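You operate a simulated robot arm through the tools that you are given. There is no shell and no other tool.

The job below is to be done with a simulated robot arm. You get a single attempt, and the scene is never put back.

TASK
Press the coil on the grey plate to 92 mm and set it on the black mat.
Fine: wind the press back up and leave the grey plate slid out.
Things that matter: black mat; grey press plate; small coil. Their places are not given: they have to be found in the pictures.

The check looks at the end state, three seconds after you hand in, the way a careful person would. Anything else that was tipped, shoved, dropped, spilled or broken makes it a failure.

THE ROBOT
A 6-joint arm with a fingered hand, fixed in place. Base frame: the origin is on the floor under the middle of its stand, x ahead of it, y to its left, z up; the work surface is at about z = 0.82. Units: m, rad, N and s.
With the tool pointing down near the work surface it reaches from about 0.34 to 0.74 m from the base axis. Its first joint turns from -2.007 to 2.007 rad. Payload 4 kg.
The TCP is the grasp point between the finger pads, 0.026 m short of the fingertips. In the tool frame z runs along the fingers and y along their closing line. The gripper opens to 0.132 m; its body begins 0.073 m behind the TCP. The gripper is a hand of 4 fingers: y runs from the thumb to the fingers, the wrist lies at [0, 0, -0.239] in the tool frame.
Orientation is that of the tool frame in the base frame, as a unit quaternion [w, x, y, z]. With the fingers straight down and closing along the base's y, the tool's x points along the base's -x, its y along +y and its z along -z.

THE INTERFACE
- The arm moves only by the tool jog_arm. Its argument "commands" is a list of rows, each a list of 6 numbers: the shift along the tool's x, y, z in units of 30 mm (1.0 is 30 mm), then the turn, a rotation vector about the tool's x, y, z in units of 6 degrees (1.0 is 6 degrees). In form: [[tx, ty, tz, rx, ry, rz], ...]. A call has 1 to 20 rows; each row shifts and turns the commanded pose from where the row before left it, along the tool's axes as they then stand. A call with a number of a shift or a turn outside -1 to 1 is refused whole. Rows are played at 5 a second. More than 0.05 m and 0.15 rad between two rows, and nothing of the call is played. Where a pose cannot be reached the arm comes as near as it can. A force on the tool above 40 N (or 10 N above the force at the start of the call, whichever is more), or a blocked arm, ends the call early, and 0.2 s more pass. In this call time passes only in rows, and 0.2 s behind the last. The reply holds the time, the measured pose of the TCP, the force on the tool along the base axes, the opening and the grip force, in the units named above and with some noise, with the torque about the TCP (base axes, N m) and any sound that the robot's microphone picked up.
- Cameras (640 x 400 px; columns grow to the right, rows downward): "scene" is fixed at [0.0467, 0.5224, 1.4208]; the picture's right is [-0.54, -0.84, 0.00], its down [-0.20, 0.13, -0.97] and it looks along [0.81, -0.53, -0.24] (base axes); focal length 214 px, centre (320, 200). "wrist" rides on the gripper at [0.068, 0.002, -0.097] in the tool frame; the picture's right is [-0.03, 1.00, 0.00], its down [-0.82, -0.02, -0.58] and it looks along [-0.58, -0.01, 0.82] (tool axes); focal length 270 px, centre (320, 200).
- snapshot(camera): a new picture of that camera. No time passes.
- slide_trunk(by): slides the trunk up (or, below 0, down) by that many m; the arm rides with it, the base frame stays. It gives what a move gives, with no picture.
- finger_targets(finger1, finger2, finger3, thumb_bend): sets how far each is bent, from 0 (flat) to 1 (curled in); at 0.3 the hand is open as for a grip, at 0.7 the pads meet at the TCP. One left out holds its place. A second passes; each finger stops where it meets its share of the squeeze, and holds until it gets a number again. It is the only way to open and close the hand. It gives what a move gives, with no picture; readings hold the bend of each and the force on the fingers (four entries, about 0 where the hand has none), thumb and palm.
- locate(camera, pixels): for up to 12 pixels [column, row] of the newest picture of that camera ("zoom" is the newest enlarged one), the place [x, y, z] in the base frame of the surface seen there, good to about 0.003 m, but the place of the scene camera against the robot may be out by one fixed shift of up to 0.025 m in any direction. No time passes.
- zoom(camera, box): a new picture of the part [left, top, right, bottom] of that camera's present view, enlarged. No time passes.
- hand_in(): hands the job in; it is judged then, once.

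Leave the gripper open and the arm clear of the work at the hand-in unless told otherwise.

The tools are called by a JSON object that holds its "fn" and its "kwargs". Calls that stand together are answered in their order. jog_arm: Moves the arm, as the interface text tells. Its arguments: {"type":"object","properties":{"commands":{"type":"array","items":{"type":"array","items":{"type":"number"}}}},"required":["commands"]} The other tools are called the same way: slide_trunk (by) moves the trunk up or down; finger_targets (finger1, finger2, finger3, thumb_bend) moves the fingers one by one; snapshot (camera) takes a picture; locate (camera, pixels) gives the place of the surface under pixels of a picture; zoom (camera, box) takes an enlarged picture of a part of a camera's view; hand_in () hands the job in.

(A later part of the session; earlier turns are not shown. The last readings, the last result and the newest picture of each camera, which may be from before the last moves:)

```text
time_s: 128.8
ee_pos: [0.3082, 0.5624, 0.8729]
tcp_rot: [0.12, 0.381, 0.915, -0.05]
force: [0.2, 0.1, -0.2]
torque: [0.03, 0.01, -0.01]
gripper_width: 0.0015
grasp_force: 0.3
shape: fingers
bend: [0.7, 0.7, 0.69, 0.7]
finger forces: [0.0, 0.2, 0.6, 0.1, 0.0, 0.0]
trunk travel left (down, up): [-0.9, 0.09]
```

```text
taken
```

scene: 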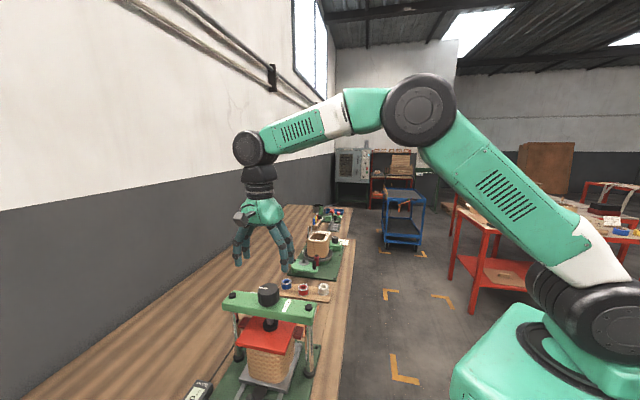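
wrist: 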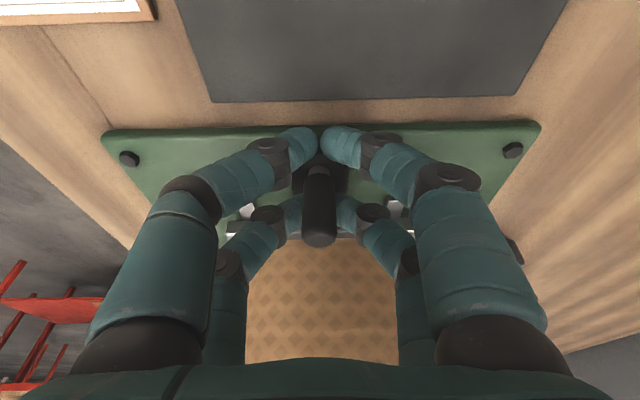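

{"fn": "jog_arm", "kwargs": {"commands": [[0.1, 0, -0.027, 0, 0, 0], [0.1, 0, -0.027, 0, 0, 0]]}}

{"fn": "jog_arm", "kwargs": {"commands": [[0.1, 0, -0.027, 0, 0, 0], [0.1, 0, -0.027, 0, 0, 0]]}}

{"fn": "snapshot", "kwargs": {"camera": "wrist"}}

```text
time_s: 129.4
ee_pos: [0.3037, 0.5685, 0.8716]
tcp_rot: [0.121, 0.379, 0.916, -0.05]
force: [0.2, -1.8, -0.6]
torque: [-0.01, 0.0, 0.02]
gripper_width: 0.0015
grasp_force: 0.7
shape: fingers
bend: [0.7, 0.7, 0.69, 0.7]
finger forces: [0.0, 0.1, 0.8, 0.0, 0.0, 0.0]
trunk travel left (down, up): [-0.9, 0.09]
```

```text
time_s: 130.0
ee_pos: [0.3009, 0.5712, 0.8727]
tcp_rot: [0.12, 0.379, 0.916, -0.051]
force: [7.2, -7.0, 0.2]
torque: [-0.09, -0.07, 0.0]
gripper_width: 0.0015
grasp_force: 4.7
shape: fingers
bend: [0.7, 0.69, 0.69, 0.7]
finger forces: [0.0, 2.8, 5.5, 0.1, 0.0, 0.0]
trunk travel left (down, up): [-0.9, 0.09]
```

```text
taken
```

wrist: 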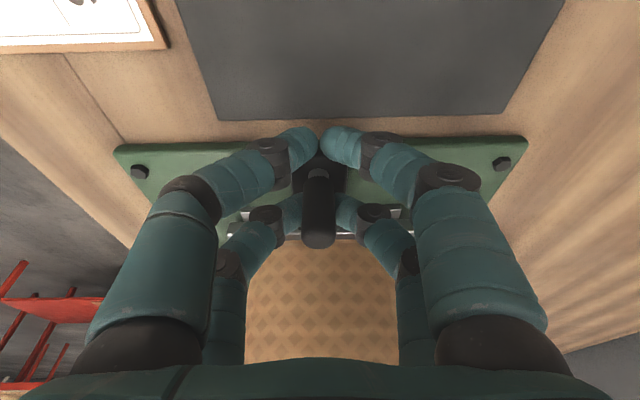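

The outer stop is felt (10 N). I'll back off 3 mm, open the fingers, and withdraw upward.

{"fn": "jog_arm", "kwargs": {"commands": [[-0.06, 0, 0.016, 0, 0, 0], [-0.05, 0, 0.0135, 0, 0, 0]]}}

{"fn": "finger_targets", "kwargs": {"finger1": 0.3, "finger2": 0.3, "finger3": 0.3, "thumb_bend": 0.3}}

{"fn": "jog_arm", "kwargs": {"commands": [[0.1, 0, -0.4, 0, 0, 0], [0.2, 0, -0.9, 0, 0, 0], [0.2, 0, -0.9, 0, 0, 0], [0.2, 0, -0.9, 0, 0, 0], [0.2, 0, -0.9, 0, 0, 0], [0.2, 0, -0.9, 0, 0, 0], [0.2, 0, -0.9, 0, 0, 0], [0.2, 0, -0.9, 0, 0, 0], [0, 0, 0, 0, 0.833, 0], [0, 0, 0, 0, 0.833, 0], [0, 0, 0, 0, 0.833, 0]]}}

{"fn": "snapshot", "kwargs": {"camera": "wrist"}}

```text
time_s: 130.6
ee_pos: [0.3008, 0.5702, 0.8728]
tcp_rot: [0.12, 0.38, 0.916, -0.05]
force: [0.0, -1.4, -0.2]
torque: [-0.05, -0.03, -0.01]
gripper_width: 0.0015
grasp_force: 1.1
shape: fingers
bend: [0.7, 0.69, 0.69, 0.7]
finger forces: [0.1, 0.4, 1.6, 0.1, 0.0, 0.1]
trunk travel left (down, up): [-0.9, 0.09]
```

```text
time_s: 131.6
ee_pos: [0.3012, 0.5703, 0.8717]
tcp_rot: [0.119, 0.38, 0.916, -0.051]
force: [-0.1, 0.4, -0.5]
torque: [0.02, 0.02, 0.0]
gripper_width: 0.1327
grasp_force: 0.0
shape: fingers
bend: [0.3, 0.3, 0.3, 0.3]
finger forces: [0.1, 0.0, 0.0, 0.1, 0.1, 0.0]
trunk travel left (down, up): [-0.9, 0.09]
```

```text
time_s: 134.0
ee_pos: [0.2323, 0.6294, 1.0531]
tcp_rot: [-0.001, 0.383, 0.924, 0.0]
force: [-0.2, 0.1, -0.5]
torque: [0.01, -0.01, -0.01]
gripper_width: 0.1324
grasp_force: 0.0
shape: fingers
bend: [0.3, 0.3, 0.3, 0.3]
finger forces: [0.0, 0.1, 0.0, 0.0, 0.1, 0.0]
out of reach, approached as far as the arm can: row 8
trunk travel left (down, up): [-0.9, 0.09]
```

```text
taken
```

wrist: 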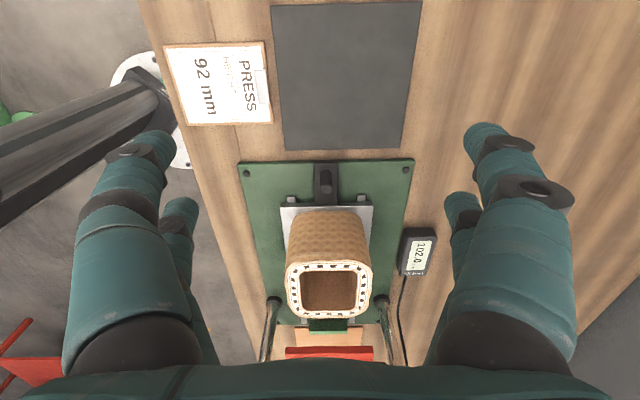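

The plate is out with the coil standing on it. I'll enlarge the coil and sample its top rim and the plate to measure its height and centre.

{"fn": "zoom", "kwargs": {"camera": "wrist", "box": [260, 190, 400, 340]}}

{"fn": "locate", "kwargs": {"camera": "wrist", "pixels": [[293, 290], [298, 268], [310, 267], [330, 266], [350, 267], [363, 270], [365, 290], [364, 305], [350, 314], [330, 315], [310, 315], [297, 305]]}}

{"fn": "locate", "kwargs": {"camera": "wrist", "pixels": [[290, 208], [300, 207], [350, 206], [365, 208], [368, 225], [370, 240], [284, 225], [285, 240], [295, 208], [360, 206], [287, 215], [369, 232]]}}

```text
2.67 times, centred on (330, 265) of wrist
```

zoom: 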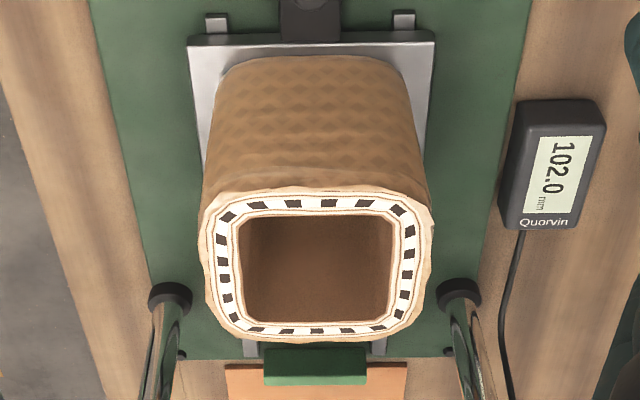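

```text
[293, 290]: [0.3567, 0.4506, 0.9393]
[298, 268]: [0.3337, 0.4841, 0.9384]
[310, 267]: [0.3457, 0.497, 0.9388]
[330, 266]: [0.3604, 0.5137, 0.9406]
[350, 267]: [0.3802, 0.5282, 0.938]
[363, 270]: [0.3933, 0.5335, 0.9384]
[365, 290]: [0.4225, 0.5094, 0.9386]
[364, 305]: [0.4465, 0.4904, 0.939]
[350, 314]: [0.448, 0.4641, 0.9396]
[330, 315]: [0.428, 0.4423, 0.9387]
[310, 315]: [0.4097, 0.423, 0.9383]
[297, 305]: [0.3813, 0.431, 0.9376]
```

```text
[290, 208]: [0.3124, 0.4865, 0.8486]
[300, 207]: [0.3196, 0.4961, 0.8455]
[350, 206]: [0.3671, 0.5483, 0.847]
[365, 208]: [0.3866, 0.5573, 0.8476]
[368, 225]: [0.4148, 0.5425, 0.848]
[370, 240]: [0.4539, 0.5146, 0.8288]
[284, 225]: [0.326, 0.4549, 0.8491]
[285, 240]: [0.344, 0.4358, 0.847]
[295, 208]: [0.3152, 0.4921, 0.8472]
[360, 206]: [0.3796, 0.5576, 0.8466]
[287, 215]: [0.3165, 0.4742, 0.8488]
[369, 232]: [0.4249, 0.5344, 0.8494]
```

Coil height from ~12 averaged points: 0.9388 − 0.8477 ≈ 91 mm versus ≈ 97 by the same method before (a 6 mm reduction), so it has kept ≈92 mm. Coil centre ≈ (0.394, 0.477). Now I'll check what's near the mat: the clipboard and its clip, and the display's near edge.

{"fn": "zoom", "kwargs": {"camera": "wrist", "box": [150, 0, 430, 170]}}

{"fn": "locate", "kwargs": {"camera": "wrist", "pixels": [[266, 48], [271, 118], [263, 85], [260, 85], [250, 50], [250, 110], [272, 8], [284, 148], [400, 147], [418, 5], [401, 240], [398, 272]]}}

```text
2.29 times, centred on (290, 85) of wrist
```

zoom: 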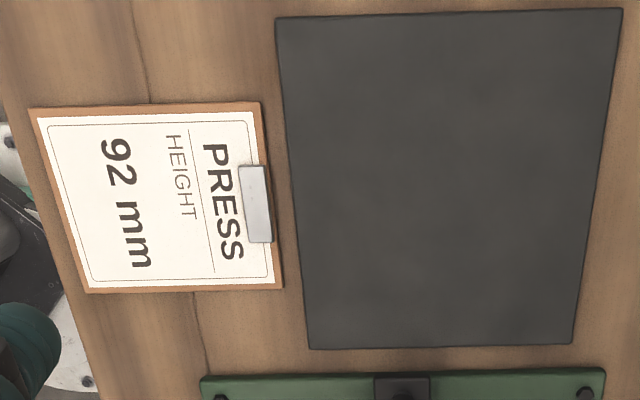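

```text
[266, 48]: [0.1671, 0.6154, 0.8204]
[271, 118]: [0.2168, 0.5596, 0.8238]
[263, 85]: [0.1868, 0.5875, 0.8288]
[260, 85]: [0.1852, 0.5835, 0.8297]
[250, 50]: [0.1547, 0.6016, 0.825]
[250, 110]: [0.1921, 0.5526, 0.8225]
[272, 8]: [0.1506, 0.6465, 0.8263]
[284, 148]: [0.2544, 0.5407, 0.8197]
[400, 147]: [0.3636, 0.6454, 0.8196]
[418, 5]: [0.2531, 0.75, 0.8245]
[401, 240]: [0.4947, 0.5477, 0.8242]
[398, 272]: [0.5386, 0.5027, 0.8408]
```

The mat centre is (0.253, 0.646), the clip top only z≈0.829. I'll move above the coil centre (0.394, 0.477) at z≈1.05, straight down orientation.

{"fn": "jog_arm", "kwargs": {"commands": [[-0.925, 0.0275, 0, 0, 0, 0], [-0.925, 0.0275, 0, 0, 0, 0], [-0.925, 0.0275, 0, 0, 0, 0], [-0.925, 0.0275, 0, 0, 0, 0], [-0.925, 0.0275, 0, 0, 0, 0], [-0.925, 0.0275, 0, 0, 0, 0], [-0.925, 0.0275, 0, 0, 0, 0], [-0.925, 0.0275, 0, 0, 0, 0]]}}

{"fn": "snapshot", "kwargs": {"camera": "wrist"}}

{"fn": "snapshot", "kwargs": {"camera": "scene"}}

```text
time_s: 135.8
ee_pos: [0.3959, 0.4764, 1.0514]
tcp_rot: [0.0, 0.383, 0.924, 0.0]
force: [0.8, 0.6, 0.3]
torque: [0.01, 0.04, -0.03]
gripper_width: 0.1325
grasp_force: 0.0
shape: fingers
bend: [0.3, 0.3, 0.3, 0.3]
finger forces: [0.0, 0.0, 0.0, 0.0, 0.0, 0.1]
trunk travel left (down, up): [-0.9, 0.09]
```

```text
taken
```

wrist: 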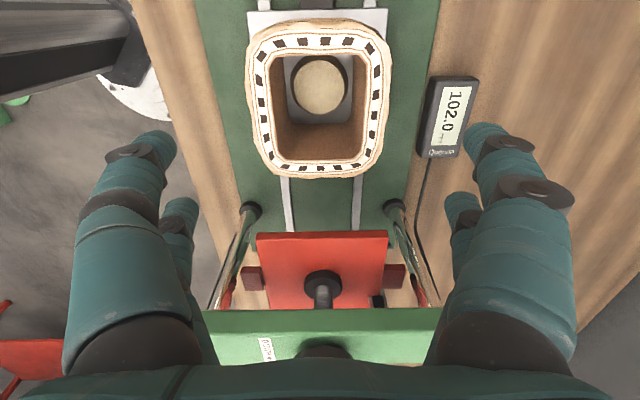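

```text
taken
```

scene: 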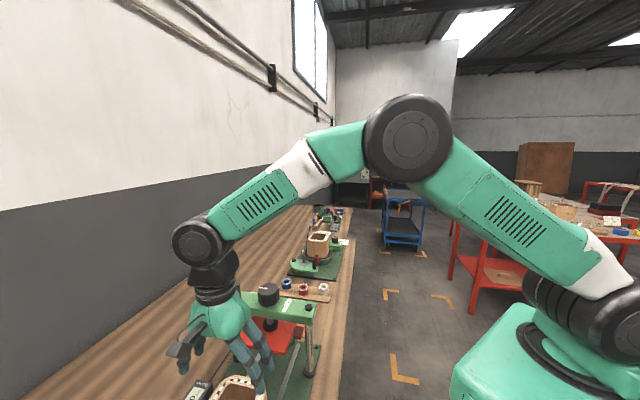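

The coil's rim (cols 246–389, rows 22–178) is centred within 3 mm under the hand, width 106 mm between fingers spaced 132 mm. I'll correct 2.6 mm and descend 80 mm, then check.

{"fn": "jog_arm", "kwargs": {"commands": [[0.09, 0.01, 0.67, 0, 0, 0], [0, 0, 0.7, 0, 0, 0], [0, 0, 0.7, 0, 0, 0], [0, 0, 0.6, 0, 0, 0]]}}

{"fn": "snapshot", "kwargs": {"camera": "wrist"}}

{"fn": "zoom", "kwargs": {"camera": "scene", "box": [150, 250, 340, 400]}}

```text
time_s: 136.8
ee_pos: [0.392, 0.4804, 0.9737]
tcp_rot: [0.0, 0.383, 0.924, 0.0]
force: [-0.1, 0.2, 0.9]
torque: [0.02, -0.02, 0.03]
gripper_width: 0.1326
grasp_force: 0.1
shape: fingers
bend: [0.3, 0.3, 0.3, 0.3]
finger forces: [0.1, 0.1, 0.0, 0.1, 0.0, 0.0]
trunk travel left (down, up): [-0.9, 0.09]
```

```text
taken
```

wrist: 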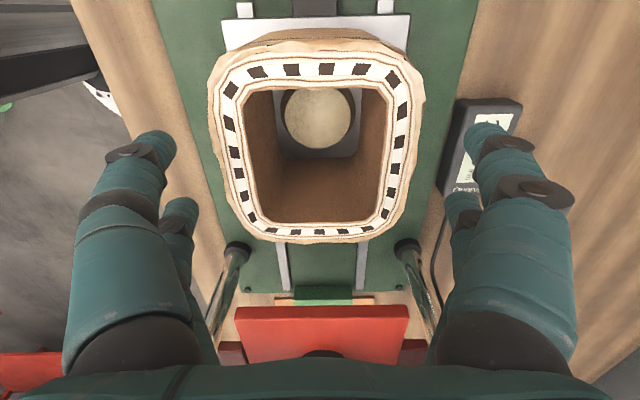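

```text
2.67 times, centred on (245, 325) of scene
```

zoom: 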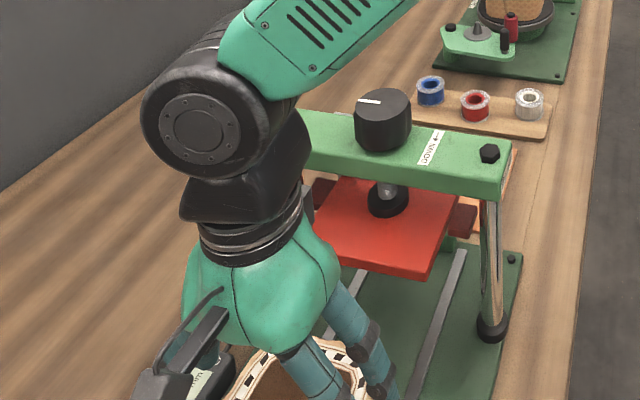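

Still centred (fingers clear of the rim by ~11 mm each side). Descending the last 74 mm to z≈0.900.

{"fn": "jog_arm", "kwargs": {"commands": [[0, 0, 0.6, 0, 0, 0], [0, 0, 0.6, 0, 0, 0], [0, 0, 0.6, 0, 0, 0], [0, 0, 0.65, 0, 0, 0]]}}

{"fn": "snapshot", "kwargs": {"camera": "wrist"}}

```text
time_s: 138.0
ee_pos: [0.3939, 0.4812, 0.9088]
tcp_rot: [0.001, 0.383, 0.924, 0.005]
force: [-3.1, -5.2, 24.7]
torque: [-0.46, 0.64, 0.06]
gripper_width: 0.1405
grasp_force: 13.8
shape: fingers
bend: [0.3, 0.3, 0.29, 0.3]
finger forces: [3.0, 3.1, 8.4, 0.0, 13.6, 0.0]
trunk travel left (down, up): [-0.9, 0.09]
stopped in row 4: the force on the tool passed its limit at 43 N (the readings are from after the stop); the commanded pose is now the measured one
```

```text
taken
```

wrist: 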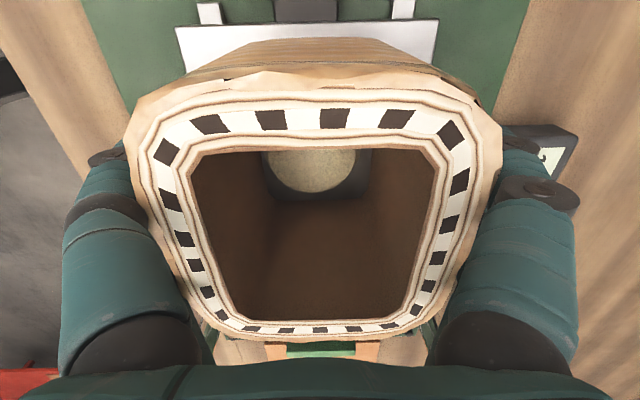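

The sloping finger bases met the coil's rim (43 N stop), so I can't go this deep. I'll back up 20 mm right away and check.

{"fn": "jog_arm", "kwargs": {"commands": [[0, 0, -0.33, 0, 0, 0], [0, 0, -0.33, 0, 0, 0]]}}

{"fn": "snapshot", "kwargs": {"camera": "wrist"}}

```text
time_s: 138.6
ee_pos: [0.3943, 0.4834, 0.9228]
tcp_rot: [0.0, 0.383, 0.924, 0.003]
force: [-0.5, 0.1, 0.2]
torque: [0.02, 0.02, -0.04]
gripper_width: 0.1337
grasp_force: 0.1
shape: fingers
bend: [0.3, 0.3, 0.3, 0.3]
finger forces: [0.0, 0.0, 0.1, 0.1, 0.0, 0.0]
trunk travel left (down, up): [-0.9, 0.09]
```

```text
taken
```

wrist: 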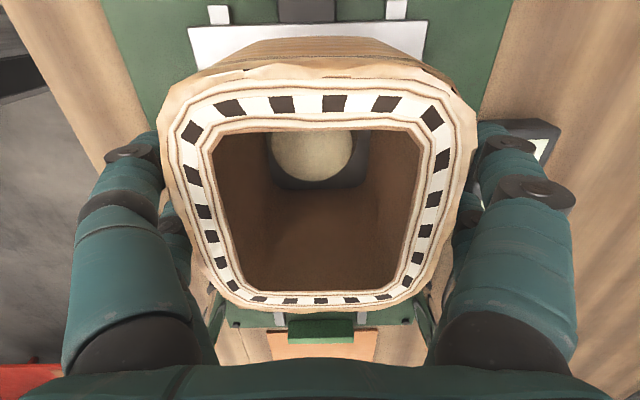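

Free again, force 0, coil still standing properly. At z≈0.923 the fingertips reach ~42 mm down the coil, which is enough. I'll correct the tiny tilt and close the fingers on it.

{"fn": "jog_arm", "kwargs": {"commands": [[0, 0.03, 0, 0.05, -0.02, 0]]}}

{"fn": "finger_targets", "kwargs": {"finger1": 0.5, "finger2": 0.5, "finger3": 0.5, "thumb_bend": 0.5}}

{"fn": "snapshot", "kwargs": {"camera": "wrist"}}

```text
time_s: 139.0
ee_pos: [0.3934, 0.4834, 0.925]
tcp_rot: [-0.001, 0.382, 0.924, 0.0]
force: [-0.7, -0.9, 0.2]
torque: [0.0, -0.01, -0.03]
gripper_width: 0.1335
grasp_force: 0.3
shape: fingers
bend: [0.3, 0.3, 0.3, 0.3]
finger forces: [0.0, 0.1, 0.2, 0.0, 0.0, 0.1]
trunk travel left (down, up): [-0.9, 0.09]
```

```text
time_s: 140.0
ee_pos: [0.3925, 0.4825, 0.9241]
tcp_rot: [0.0, 0.383, 0.924, 0.0]
force: [-8.6, -10.0, 0.3]
torque: [-0.53, 0.54, 0.03]
gripper_width: 0.11
grasp_force: 30.7
shape: fingers
bend: [0.44, 0.44, 0.45, 0.45]
finger forces: [11.2, 11.1, 10.6, 0.1, 28.5, 0.0]
trunk travel left (down, up): [-0.9, 0.09]
```

```text
taken
```

wrist: 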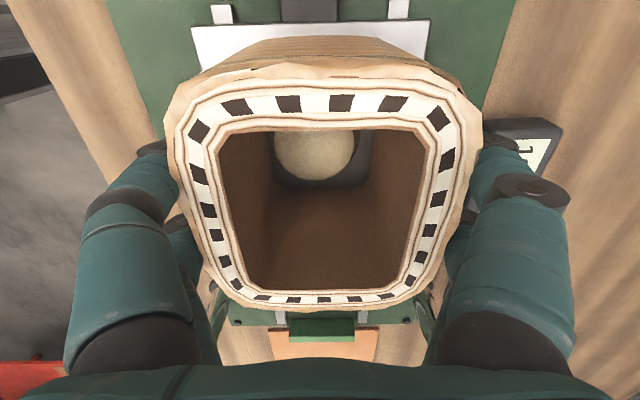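

The coil is gripped (width 0.110 m), with a sideways imbalance of ~13 N along the closing line. I'll shift the hand ~3 mm toward tool −y to balance before lifting.

{"fn": "jog_arm", "kwargs": {"commands": [[0, -0.06, 0, 0, 0, 0], [0, -0.06, 0, 0, 0, 0]]}}

```text
time_s: 140.6
ee_pos: [0.3919, 0.4807, 0.925]
tcp_rot: [0.0, 0.383, 0.924, 0.001]
force: [-3.5, -3.9, 0.0]
torque: [-0.33, 0.34, 0.03]
gripper_width: 0.11
grasp_force: 30.6
shape: fingers
bend: [0.44, 0.44, 0.45, 0.45]
finger forces: [13.2, 13.2, 8.6, 0.1, 25.8, 0.0]
trunk travel left (down, up): [-0.9, 0.09]
```

Balance improved (−5 N). A further 1.5 mm, then lift 10 mm as a test.

{"fn": "jog_arm", "kwargs": {"commands": [[0, -0.05, 0, 0, 0, 0]]}}

{"fn": "jog_arm", "kwargs": {"commands": [[0, 0, -0.17, 0, 0, 0], [0, 0, -0.17, 0, 0, 0]]}}

{"fn": "snapshot", "kwargs": {"camera": "wrist"}}

{"fn": "zoom", "kwargs": {"camera": "scene", "box": [150, 250, 340, 400]}}

```text
time_s: 141.0
ee_pos: [0.3916, 0.4803, 0.9251]
tcp_rot: [0.001, 0.383, 0.924, 0.001]
force: [-0.9, -1.0, -0.2]
torque: [-0.22, 0.17, 0.01]
gripper_width: 0.11
grasp_force: 30.0
shape: fingers
bend: [0.44, 0.44, 0.45, 0.45]
finger forces: [14.4, 14.2, 7.8, 0.0, 24.3, 0.1]
trunk travel left (down, up): [-0.9, 0.09]
```

```text
time_s: 141.6
ee_pos: [0.3925, 0.4808, 0.9349]
tcp_rot: [0.001, 0.382, 0.924, 0.001]
force: [-0.4, 0.1, -4.9]
torque: [0.02, 0.0, 0.01]
gripper_width: 0.1098
grasp_force: 30.5
shape: fingers
bend: [0.44, 0.44, 0.45, 0.45]
finger forces: [15.0, 15.0, 7.4, 0.0, 23.6, 0.1]
trunk travel left (down, up): [-0.9, 0.09]
```

```text
taken
```

wrist: 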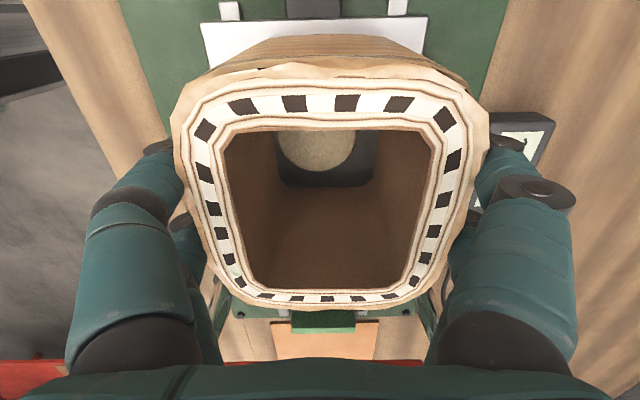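

```text
2.67 times, centred on (245, 325) of scene
```

zoom: 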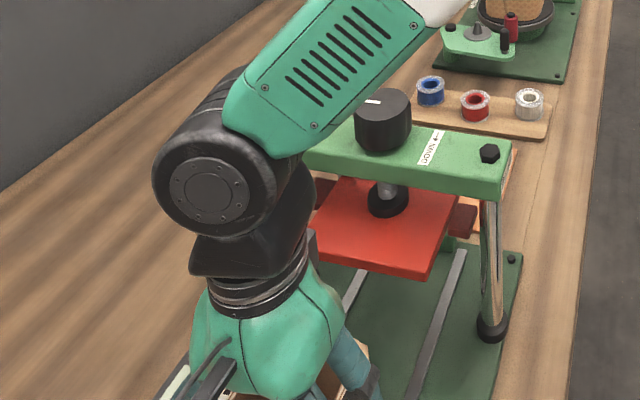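

The coil's weight (~4.9 N) now hangs on the hand. I'll lift another 72 mm.

{"fn": "jog_arm", "kwargs": {"commands": [[0, 0, -0.6, 0, 0, 0], [0, 0, -0.6, 0, 0, 0], [0, 0, -0.6, 0, 0, 0], [0, 0, -0.6, 0, 0, 0]]}}

{"fn": "snapshot", "kwargs": {"camera": "wrist"}}

{"fn": "snapshot", "kwargs": {"camera": "scene"}}

```text
time_s: 142.6
ee_pos: [0.3893, 0.4778, 1.0071]
tcp_rot: [0.0, 0.383, 0.924, 0.0]
force: [-0.3, -0.7, -5.7]
torque: [0.03, 0.03, -0.01]
gripper_width: 0.1101
grasp_force: 30.1
shape: fingers
bend: [0.44, 0.44, 0.45, 0.45]
finger forces: [14.9, 14.9, 7.4, 0.0, 23.5, 0.0]
trunk travel left (down, up): [-0.9, 0.09]
```

```text
taken
```

wrist: 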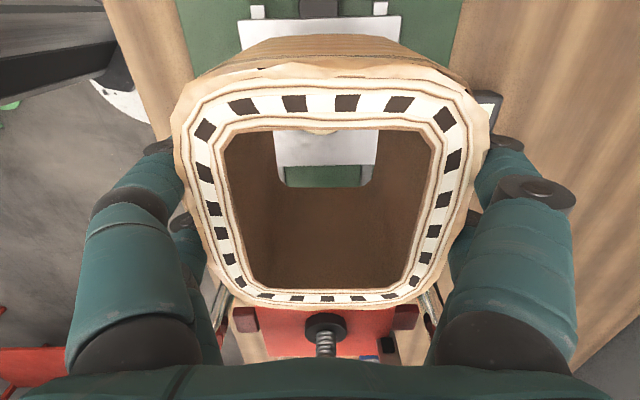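

```text
taken
```

scene: 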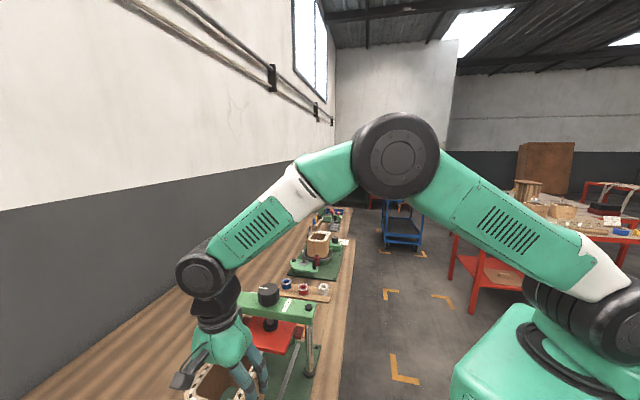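

The coil hangs level in the hand. I'll carry it outward to above the mat centre: 218 mm outward and 20 mm along the bench.

{"fn": "jog_arm", "kwargs": {"commands": [[0.4, 0.04, 0, 0, 0, 0], [0.727, 0.067, 0, 0, 0, 0], [0.727, 0.067, 0, 0, 0, 0], [0.727, 0.067, 0, 0, 0, 0], [0.727, 0.067, 0, 0, 0, 0], [0.727, 0.067, 0, 0, 0, 0], [0.727, 0.067, 0, 0, 0, 0], [0.727, 0.067, 0, 0, 0, 0], [0.727, 0.067, 0, 0, 0, 0], [0.7, 0.06, 0, 0, 0, 0], [0.354, 0.031, 0, 0, 0, 0]]}}

{"fn": "snapshot", "kwargs": {"camera": "wrist"}}

{"fn": "snapshot", "kwargs": {"camera": "scene"}}

```text
time_s: 145.0
ee_pos: [0.2517, 0.6483, 1.007]
tcp_rot: [0.001, 0.383, 0.924, 0.0]
force: [-0.4, -0.7, -5.6]
torque: [0.0, 0.04, 0.01]
gripper_width: 0.1098
grasp_force: 30.1
shape: fingers
bend: [0.44, 0.44, 0.45, 0.45]
finger forces: [14.9, 14.8, 7.3, 0.1, 23.3, 0.1]
trunk travel left (down, up): [-0.9, 0.09]
```

```text
taken
```

wrist: 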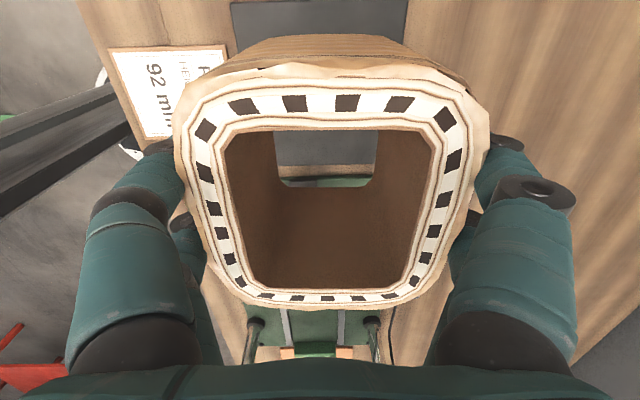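

```text
taken
```

scene: 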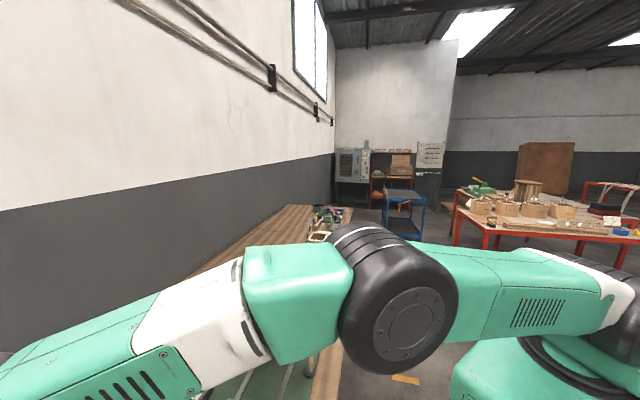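

The hand is over the mat. I'll check mat edges relative to the coil: zoom through the coil opening and the visible outer part.

{"fn": "zoom", "kwargs": {"camera": "wrist", "box": [220, 0, 440, 200]}}

{"fn": "locate", "kwargs": {"camera": "wrist", "pixels": [[300, 158], [325, 158], [350, 158], [325, 168], [233, 8], [405, 8], [310, 172], [340, 172], [325, 150], [240, 20]]}}

```text
2.00 times, centred on (330, 100) of wrist
```

zoom: 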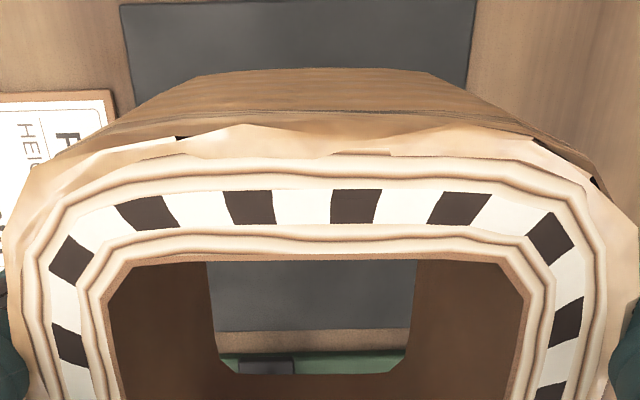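

```text
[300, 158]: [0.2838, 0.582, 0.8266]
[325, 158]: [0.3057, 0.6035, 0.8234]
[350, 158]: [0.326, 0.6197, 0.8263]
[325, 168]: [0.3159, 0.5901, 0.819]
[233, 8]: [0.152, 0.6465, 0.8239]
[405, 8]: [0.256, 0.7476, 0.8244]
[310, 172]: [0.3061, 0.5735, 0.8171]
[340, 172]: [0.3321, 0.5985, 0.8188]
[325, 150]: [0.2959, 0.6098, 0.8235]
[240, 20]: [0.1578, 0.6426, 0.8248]
```

Mat centre in tool coordinates ≈ (−0.0035, +0.002); the coil's centre ≈ (−0.003, +0.005). I'll shift −2.8 mm in y and lower 93 mm.

{"fn": "jog_arm", "kwargs": {"commands": [[0, -0.093, 0.5, 0, 0, 0], [0, 0, 0.6, 0, 0, 0], [0, 0, 0.6, 0, 0, 0], [0, 0, 0.6, 0, 0, 0], [0, 0, 0.5, 0, 0, 0], [0, 0, 0.3, 0, 0, 0]]}}

{"fn": "snapshot", "kwargs": {"camera": "wrist"}}

```text
time_s: 146.4
ee_pos: [0.2488, 0.6444, 0.9129]
tcp_rot: [0.0, 0.383, 0.924, 0.0]
force: [-0.3, 0.7, -5.8]
torque: [0.01, -0.03, 0.02]
gripper_width: 0.1094
grasp_force: 30.0
shape: fingers
bend: [0.44, 0.44, 0.45, 0.45]
finger forces: [14.8, 14.8, 7.3, 0.1, 23.2, 0.0]
trunk travel left (down, up): [-0.9, 0.09]
```

```text
taken
```

wrist: 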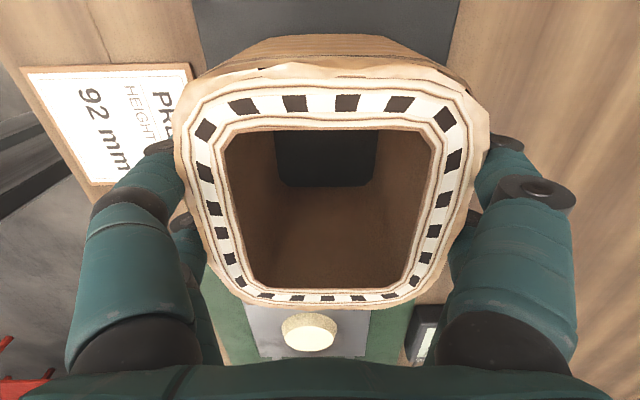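

The mat fills the opening. Now lowering in 2 mm steps until the weight comes off the hand.

{"fn": "jog_arm", "kwargs": {"commands": [[0, 0, 0.067, 0, 0, 0], [0, 0, 0.067, 0, 0, 0], [0, 0, 0.067, 0, 0, 0], [0, 0, 0.067, 0, 0, 0]]}}

{"fn": "jog_arm", "kwargs": {"commands": [[0, 0, 0.05, 0, 0, 0]]}}

{"fn": "jog_arm", "kwargs": {"commands": [[0, 0, 0.05, 0, 0, 0]]}}

```text
time_s: 147.4
ee_pos: [0.2503, 0.6456, 0.9044]
tcp_rot: [0.001, 0.383, 0.924, 0.0]
force: [0.0, -0.1, -5.9]
torque: [0.01, 0.03, 0.0]
gripper_width: 0.1099
grasp_force: 29.6
shape: fingers
bend: [0.44, 0.44, 0.45, 0.45]
finger forces: [14.7, 14.8, 7.3, 0.1, 23.1, 0.1]
trunk travel left (down, up): [-0.9, 0.09]
```

```text
time_s: 147.8
ee_pos: [0.249, 0.6452, 0.9027]
tcp_rot: [0.0, 0.383, 0.924, 0.0]
force: [0.0, 0.2, -5.6]
torque: [0.0, 0.01, 0.0]
gripper_width: 0.1096
grasp_force: 30.0
shape: fingers
bend: [0.44, 0.44, 0.45, 0.45]
finger forces: [14.7, 14.8, 7.3, 0.1, 23.2, 0.1]
trunk travel left (down, up): [-0.9, 0.09]
```

```text
time_s: 148.2
ee_pos: [0.2482, 0.6464, 0.9022]
tcp_rot: [0.001, 0.383, 0.924, -0.001]
force: [0.4, 0.4, -5.1]
torque: [-0.01, 0.02, 0.05]
gripper_width: 0.1099
grasp_force: 30.2
shape: fingers
bend: [0.44, 0.44, 0.45, 0.45]
finger forces: [14.8, 14.6, 7.3, 0.0, 23.2, 0.0]
trunk travel left (down, up): [-0.9, 0.09]
```

Still carrying the full weight; lowering on in 1.5 mm steps.

{"fn": "jog_arm", "kwargs": {"commands": [[0, 0, 0.05, 0, 0, 0]]}}

{"fn": "jog_arm", "kwargs": {"commands": [[0, 0, 0.05, 0, 0, 0]]}}

{"fn": "jog_arm", "kwargs": {"commands": [[0, 0, 0.04, 0, 0, 0]]}}

```text
time_s: 148.6
ee_pos: [0.2487, 0.646, 0.9028]
tcp_rot: [0.0, 0.383, 0.924, 0.002]
force: [-2.4, 3.6, 1.7]
torque: [-0.21, 0.09, -0.09]
gripper_width: 0.1093
grasp_force: 30.4
shape: fingers
bend: [0.44, 0.44, 0.45, 0.45]
finger forces: [15.3, 15.0, 7.3, 0.1, 23.0, 0.0]
trunk travel left (down, up): [-0.9, 0.09]
```

```text
time_s: 149.0
ee_pos: [0.2503, 0.6464, 0.902]
tcp_rot: [-0.001, 0.383, 0.924, 0.002]
force: [-1.4, 5.1, 9.7]
torque: [-0.47, 0.31, -0.12]
gripper_width: 0.1096
grasp_force: 30.0
shape: fingers
bend: [0.44, 0.44, 0.46, 0.46]
finger forces: [15.5, 15.2, 7.2, 0.0, 21.5, 0.0]
trunk travel left (down, up): [-0.9, 0.09]
```

```text
time_s: 149.4
ee_pos: [0.2507, 0.6463, 0.9011]
tcp_rot: [0.0, 0.383, 0.924, 0.003]
force: [-0.4, 6.6, 18.1]
torque: [-0.61, 0.57, -0.11]
gripper_width: 0.1092
grasp_force: 30.1
shape: fingers
bend: [0.44, 0.44, 0.46, 0.46]
finger forces: [15.9, 15.6, 7.3, 0.0, 20.7, 0.1]
trunk travel left (down, up): [-0.9, 0.09]
```

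The coil is seated on the mat (force reversed to +18 N). I'll relieve ~2 mm and then open the fingers.

{"fn": "jog_arm", "kwargs": {"commands": [[0, 0, -0.065, 0, 0, 0]]}}

{"fn": "finger_targets", "kwargs": {"finger1": 0.3, "finger2": 0.3, "finger3": 0.3, "thumb_bend": 0.3}}

{"fn": "snapshot", "kwargs": {"camera": "wrist"}}

```text
time_s: 149.8
ee_pos: [0.251, 0.6455, 0.9]
tcp_rot: [0.0, 0.383, 0.924, 0.001]
force: [-1.0, 7.6, 13.8]
torque: [-0.42, 0.4, -0.11]
gripper_width: 0.1095
grasp_force: 29.2
shape: fingers
bend: [0.44, 0.44, 0.46, 0.46]
finger forces: [15.9, 15.6, 6.8, 0.1, 20.2, 0.1]
trunk travel left (down, up): [-0.9, 0.09]
```

```text
time_s: 150.8
ee_pos: [0.2507, 0.6456, 0.8998]
tcp_rot: [0.0, 0.383, 0.924, -0.001]
force: [1.8, 1.7, -1.3]
torque: [-0.04, 0.08, -0.04]
gripper_width: 0.1344
grasp_force: 0.6
shape: fingers
bend: [0.29, 0.29, 0.3, 0.3]
finger forces: [1.1, 1.0, 0.0, 0.0, 0.0, 0.0]
trunk travel left (down, up): [-0.9, 0.09]
```

```text
taken
```

wrist: 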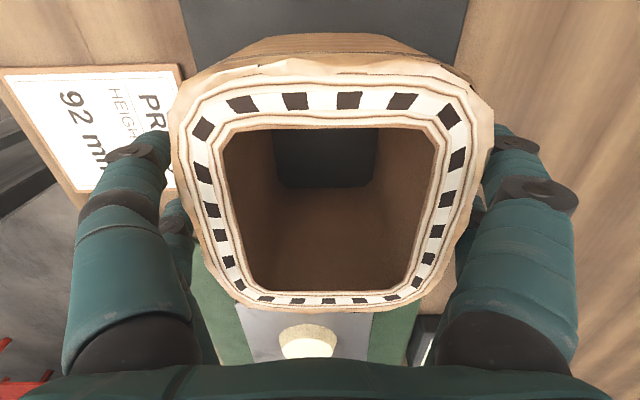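

Fingers 1 and 2 (right side) still touch lightly (1 N) because the coil sits ~5 mm to that side. I'll open those two further, then recentre the hand before lifting.

{"fn": "finger_targets", "kwargs": {"finger1": 0.2, "finger2": 0.2, "finger3": 0.27, "thumb_bend": 0.27}}

{"fn": "jog_arm", "kwargs": {"commands": [[0, 0.1, 0, 0, 0, 0]]}}

{"fn": "snapshot", "kwargs": {"camera": "wrist"}}

```text
time_s: 151.8
ee_pos: [0.2502, 0.645, 0.9005]
tcp_rot: [0.0, 0.383, 0.924, 0.001]
force: [-0.3, 0.8, -0.4]
torque: [0.0, 0.01, 0.01]
gripper_width: 0.146
grasp_force: 0.0
shape: fingers
bend: [0.2, 0.2, 0.27, 0.27]
finger forces: [0.0, 0.0, 0.0, 0.0, 0.0, 0.0]
trunk travel left (down, up): [-0.9, 0.09]
```

```text
time_s: 152.2
ee_pos: [0.2522, 0.6485, 0.8999]
tcp_rot: [0.001, 0.383, 0.924, 0.0]
force: [-0.1, -0.6, 0.3]
torque: [0.0, 0.02, -0.03]
gripper_width: 0.1464
grasp_force: 0.1
shape: fingers
bend: [0.2, 0.2, 0.27, 0.27]
finger forces: [0.0, 0.0, 0.0, 0.0, 0.0, 0.0]
trunk travel left (down, up): [-0.9, 0.09]
```

```text
taken
```

wrist: 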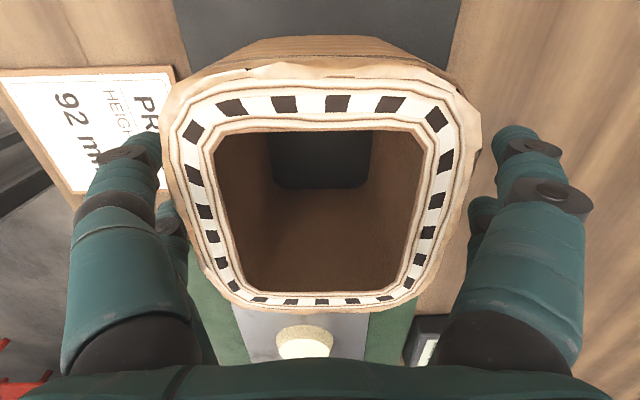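

No finger touches the coil. Lifting straight up 150 mm, watching the forces.

{"fn": "jog_arm", "kwargs": {"commands": [[0, 0, -0.2, 0, 0, 0], [0, 0, -0.4, 0, 0, 0], [0, 0, -0.6, 0, 0, 0]]}}

{"fn": "jog_arm", "kwargs": {"commands": [[0, 0, -0.8, 0, 0, 0], [0, 0, -0.8, 0, 0, 0], [0, 0, -0.8, 0, 0, 0], [0, 0, -0.8, 0, 0, 0]]}}

{"fn": "snapshot", "kwargs": {"camera": "wrist"}}

```text
time_s: 153.0
ee_pos: [0.2527, 0.6501, 0.9351]
tcp_rot: [0.0, 0.383, 0.924, -0.001]
force: [-0.2, 0.1, -0.3]
torque: [-0.01, 0.01, -0.01]
gripper_width: 0.1467
grasp_force: 0.1
shape: fingers
bend: [0.2, 0.2, 0.27, 0.27]
finger forces: [0.0, 0.1, 0.0, 0.1, 0.0, 0.0]
trunk travel left (down, up): [-0.9, 0.09]
```

```text
time_s: 154.0
ee_pos: [0.2497, 0.6477, 1.0331]
tcp_rot: [-0.001, 0.382, 0.924, 0.0]
force: [-0.7, 0.1, 0.5]
torque: [0.04, 0.01, -0.01]
gripper_width: 0.1464
grasp_force: 0.1
shape: fingers
bend: [0.2, 0.2, 0.27, 0.27]
finger forces: [0.1, 0.0, 0.0, 0.0, 0.0, 0.0]
trunk travel left (down, up): [-0.9, 0.09]
```

```text
taken
```

wrist: 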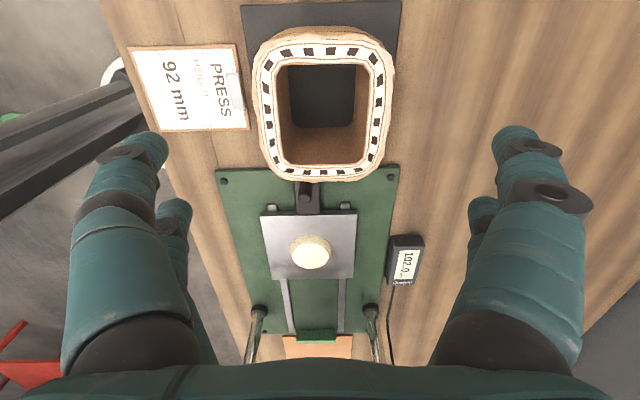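

The coil stands upright on the black mat; from the picture its centre is within ~2 mm of the mat's centre. The display reads 102.0 and the grey plate is slid out. Now I'll set the fingers to a normal open pose and move the arm up and away.

{"fn": "finger_targets", "kwargs": {"finger1": 0.3, "finger2": 0.3, "finger3": 0.3, "thumb_bend": 0.3}}

{"fn": "jog_arm", "kwargs": {"commands": [[-0.3, -0.3, -0.8, 0, 0, 0], [-0.3, -0.3, -0.8, 0, 0, 0], [-0.5, -0.5, -0.8, 0, 0, 0], [-0.5, -0.5, -0.8, 0, 0, 0], [-0.6, -0.6, -0.6, 0, 0, 0], [-0.6, -0.6, -0.6, 0, 0, 0], [-0.6, -0.6, -0.6, 0, 0, 0], [-0.6, -0.6, 0, 0, 0, 0]]}}

{"fn": "snapshot", "kwargs": {"camera": "wrist"}}

{"fn": "snapshot", "kwargs": {"camera": "scene"}}

```text
time_s: 155.0
ee_pos: [0.2489, 0.6477, 1.0317]
tcp_rot: [0.001, 0.383, 0.924, 0.0]
force: [-0.4, 0.8, 0.7]
torque: [0.02, -0.03, -0.01]
gripper_width: 0.1336
grasp_force: 0.0
shape: fingers
bend: [0.3, 0.3, 0.3, 0.3]
finger forces: [0.1, 0.0, 0.1, 0.1, 0.1, 0.0]
trunk travel left (down, up): [-0.9, 0.09]
```

```text
time_s: 156.8
ee_pos: [0.2515, 0.4797, 1.1806]
tcp_rot: [0.0, 0.382, 0.924, 0.0]
force: [-0.1, 0.1, -0.4]
torque: [0.0, 0.01, -0.01]
gripper_width: 0.1337
grasp_force: 0.1
shape: fingers
bend: [0.3, 0.3, 0.3, 0.3]
finger forces: [0.0, 0.1, 0.1, 0.0, 0.0, 0.1]
trunk travel left (down, up): [-0.9, 0.09]
```

```text
taken
```

wrist: 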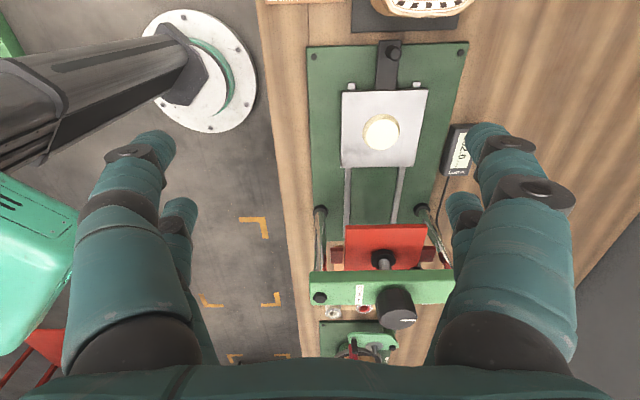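

```text
taken
```

scene: 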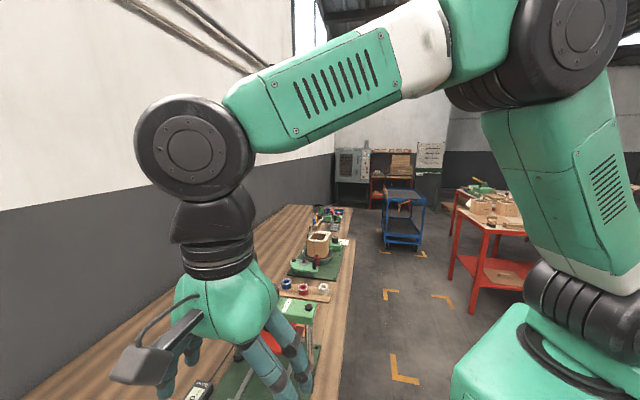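

The plate is fully out, the press is up, nothing else moved. I'll turn the hand to look back at the coil on the mat for a final check.

{"fn": "jog_arm", "kwargs": {"commands": [[0, 0, -0.5, 0, 0, -1], [0, 0, -0.5, 0, 0, -1], [0, 0, 0, 0, 0, -1], [0, 0, 0, 0, 0, -1], [0, 0, 0, 0, 0, -1], [0, 0, 0, 0, 0, -1], [0, 0, 0, 0, 0, -1], [0, 0, 0, 0, 0, -1], [0, 0, 0, 0, 0, -1], [0, 0, 0, 0, 0, -1], [0, 0, 0, 0, 0, -1], [0, 0, 0, 0, 0, -1], [0, 0, 0, 0, 0, -1], [0, 0, 0, 0, 0, -1], [0, 0, 0, 0, 0, -1], [0, 0, 0, 0, 0, -1], [0, 0, 0, 0, 0, -1], [0, 0, 0, 0, 0, -1], [0, 0, 0, 0, 0, -1], [0, 0, 0, 0, 0, -1]]}}

{"fn": "snapshot", "kwargs": {"camera": "wrist"}}

```text
time_s: 161.0
ee_pos: [0.2518, 0.4787, 1.2121]
tcp_rot: [-0.001, -0.609, 0.793, -0.001]
force: [-0.4, 0.0, 0.3]
torque: [-0.02, 0.01, -0.02]
gripper_width: 0.1334
grasp_force: 0.0
shape: fingers
bend: [0.3, 0.3, 0.3, 0.3]
finger forces: [0.1, 0.0, 0.0, 0.0, 0.0, 0.0]
trunk travel left (down, up): [-0.9, 0.09]
```

```text
taken
```

wrist: 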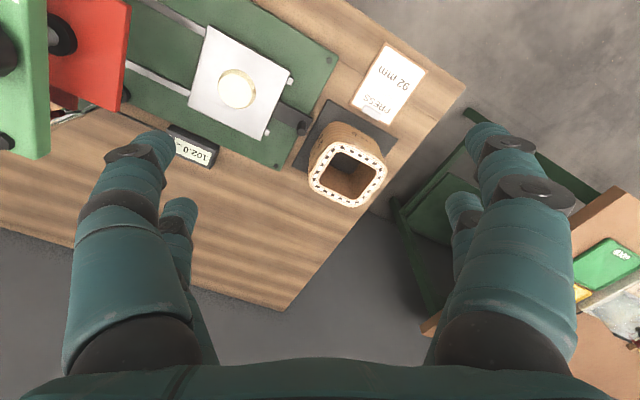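

{"fn": "zoom", "kwargs": {"camera": "wrist", "box": [270, 80, 420, 220]}}

{"fn": "locate", "kwargs": {"camera": "wrist", "pixels": [[327, 103], [394, 143], [296, 168], [316, 180], [325, 155], [345, 148], [375, 165], [380, 180], [365, 198], [345, 204], [320, 190], [316, 172]]}}

```text
2.86 times, centred on (345, 150) of wrist
```

zoom: 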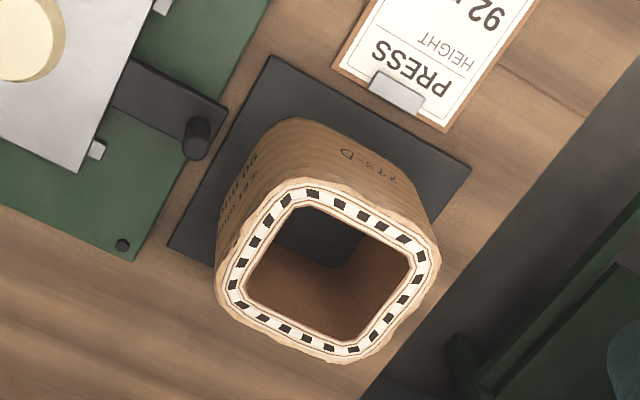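

```text
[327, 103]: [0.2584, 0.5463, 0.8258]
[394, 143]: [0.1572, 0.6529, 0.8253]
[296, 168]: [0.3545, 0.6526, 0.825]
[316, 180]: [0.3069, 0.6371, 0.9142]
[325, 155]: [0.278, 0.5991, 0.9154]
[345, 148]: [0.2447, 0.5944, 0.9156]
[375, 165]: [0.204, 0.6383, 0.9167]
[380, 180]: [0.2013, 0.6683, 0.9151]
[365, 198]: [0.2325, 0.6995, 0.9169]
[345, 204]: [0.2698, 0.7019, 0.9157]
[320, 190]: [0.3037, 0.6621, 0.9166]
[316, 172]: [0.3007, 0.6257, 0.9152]
```

There is more writing on the coil's side face (near zoom (240,180)) that I hadn't seen. I must read that before handing in.

{"fn": "zoom", "kwargs": {"camera": "wrist", "box": [310, 118, 370, 180]}}

{"fn": "zoom", "kwargs": {"camera": "wrist", "box": [312, 128, 340, 172]}}

```text
6.45 times, centred on (340, 149) of wrist
```

zoom: 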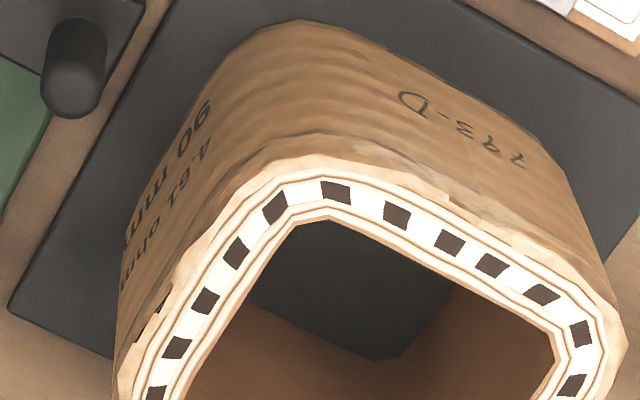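

```text
9.09 times, centred on (326, 150) of wrist
```

zoom: 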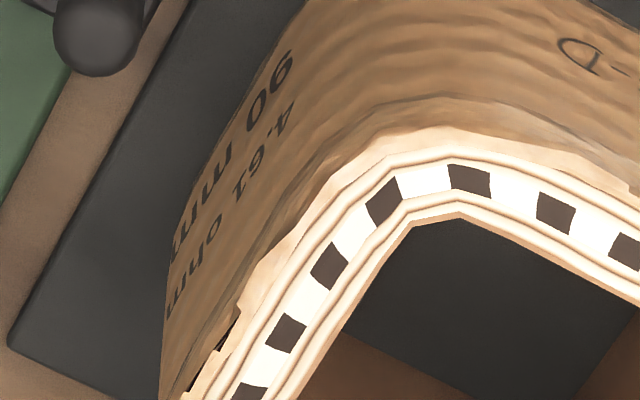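

The coil's hidden side says something like "90 mm / 4.61 ohm". I'd like to read that face completely before deciding anything, so I'll move the hand toward the press side (staying high) and look back at that face.

{"fn": "jog_arm", "kwargs": {"commands": [[0, -0.9, 0, 0, 0, -0.6], [0, -0.9, 0, 0, 0, -0.6], [0, -0.9, 0, 0, 0, -0.6], [0, -0.9, 0, 0, 0, -0.6], [0, -0.9, 0, 0, 0, -0.6]]}}

{"fn": "snapshot", "kwargs": {"camera": "wrist"}}

```text
time_s: 162.2
ee_pos: [0.3849, 0.4599, 1.2122]
tcp_rot: [0.0, 0.725, -0.688, 0.0]
force: [0.1, 0.2, -0.1]
torque: [-0.03, 0.0, 0.0]
gripper_width: 0.1334
grasp_force: 0.1
shape: fingers
bend: [0.3, 0.3, 0.3, 0.3]
finger forces: [0.0, 0.1, 0.0, 0.1, 0.0, 0.0]
trunk travel left (down, up): [-0.9, 0.09]
```

```text
taken
```

wrist: 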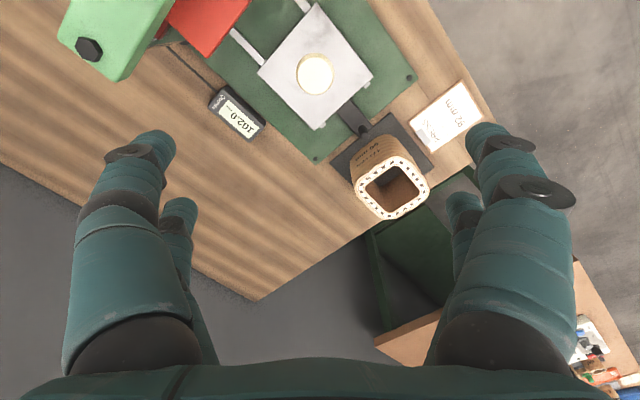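

The marked face is coming into view at about (375, 150). Enlarging it.

{"fn": "zoom", "kwargs": {"camera": "wrist", "box": [340, 125, 420, 180]}}

{"fn": "zoom", "kwargs": {"camera": "wrist", "box": [350, 135, 395, 170]}}

```text
7.27 times, centred on (380, 152) of wrist
```

zoom: 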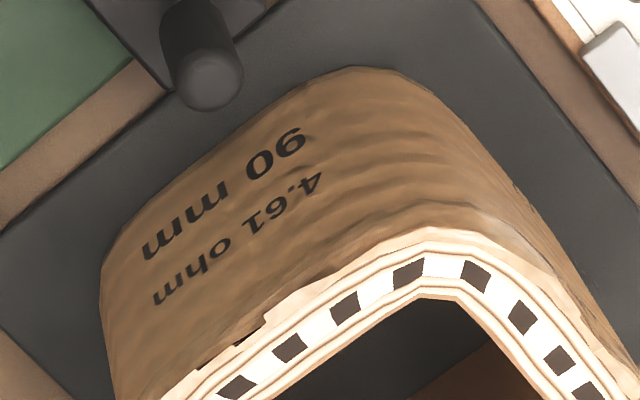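

```text
11.43 times, centred on (372, 152) of wrist
```

zoom: 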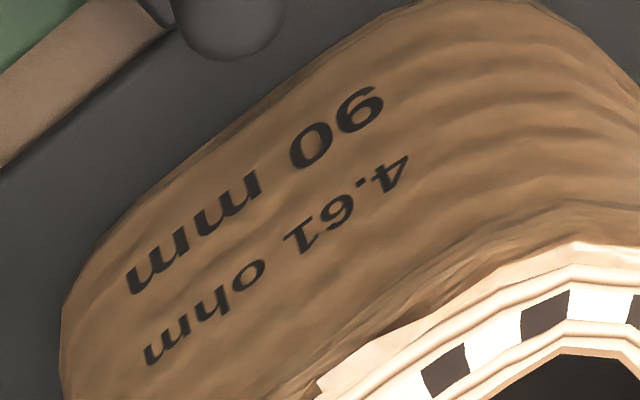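

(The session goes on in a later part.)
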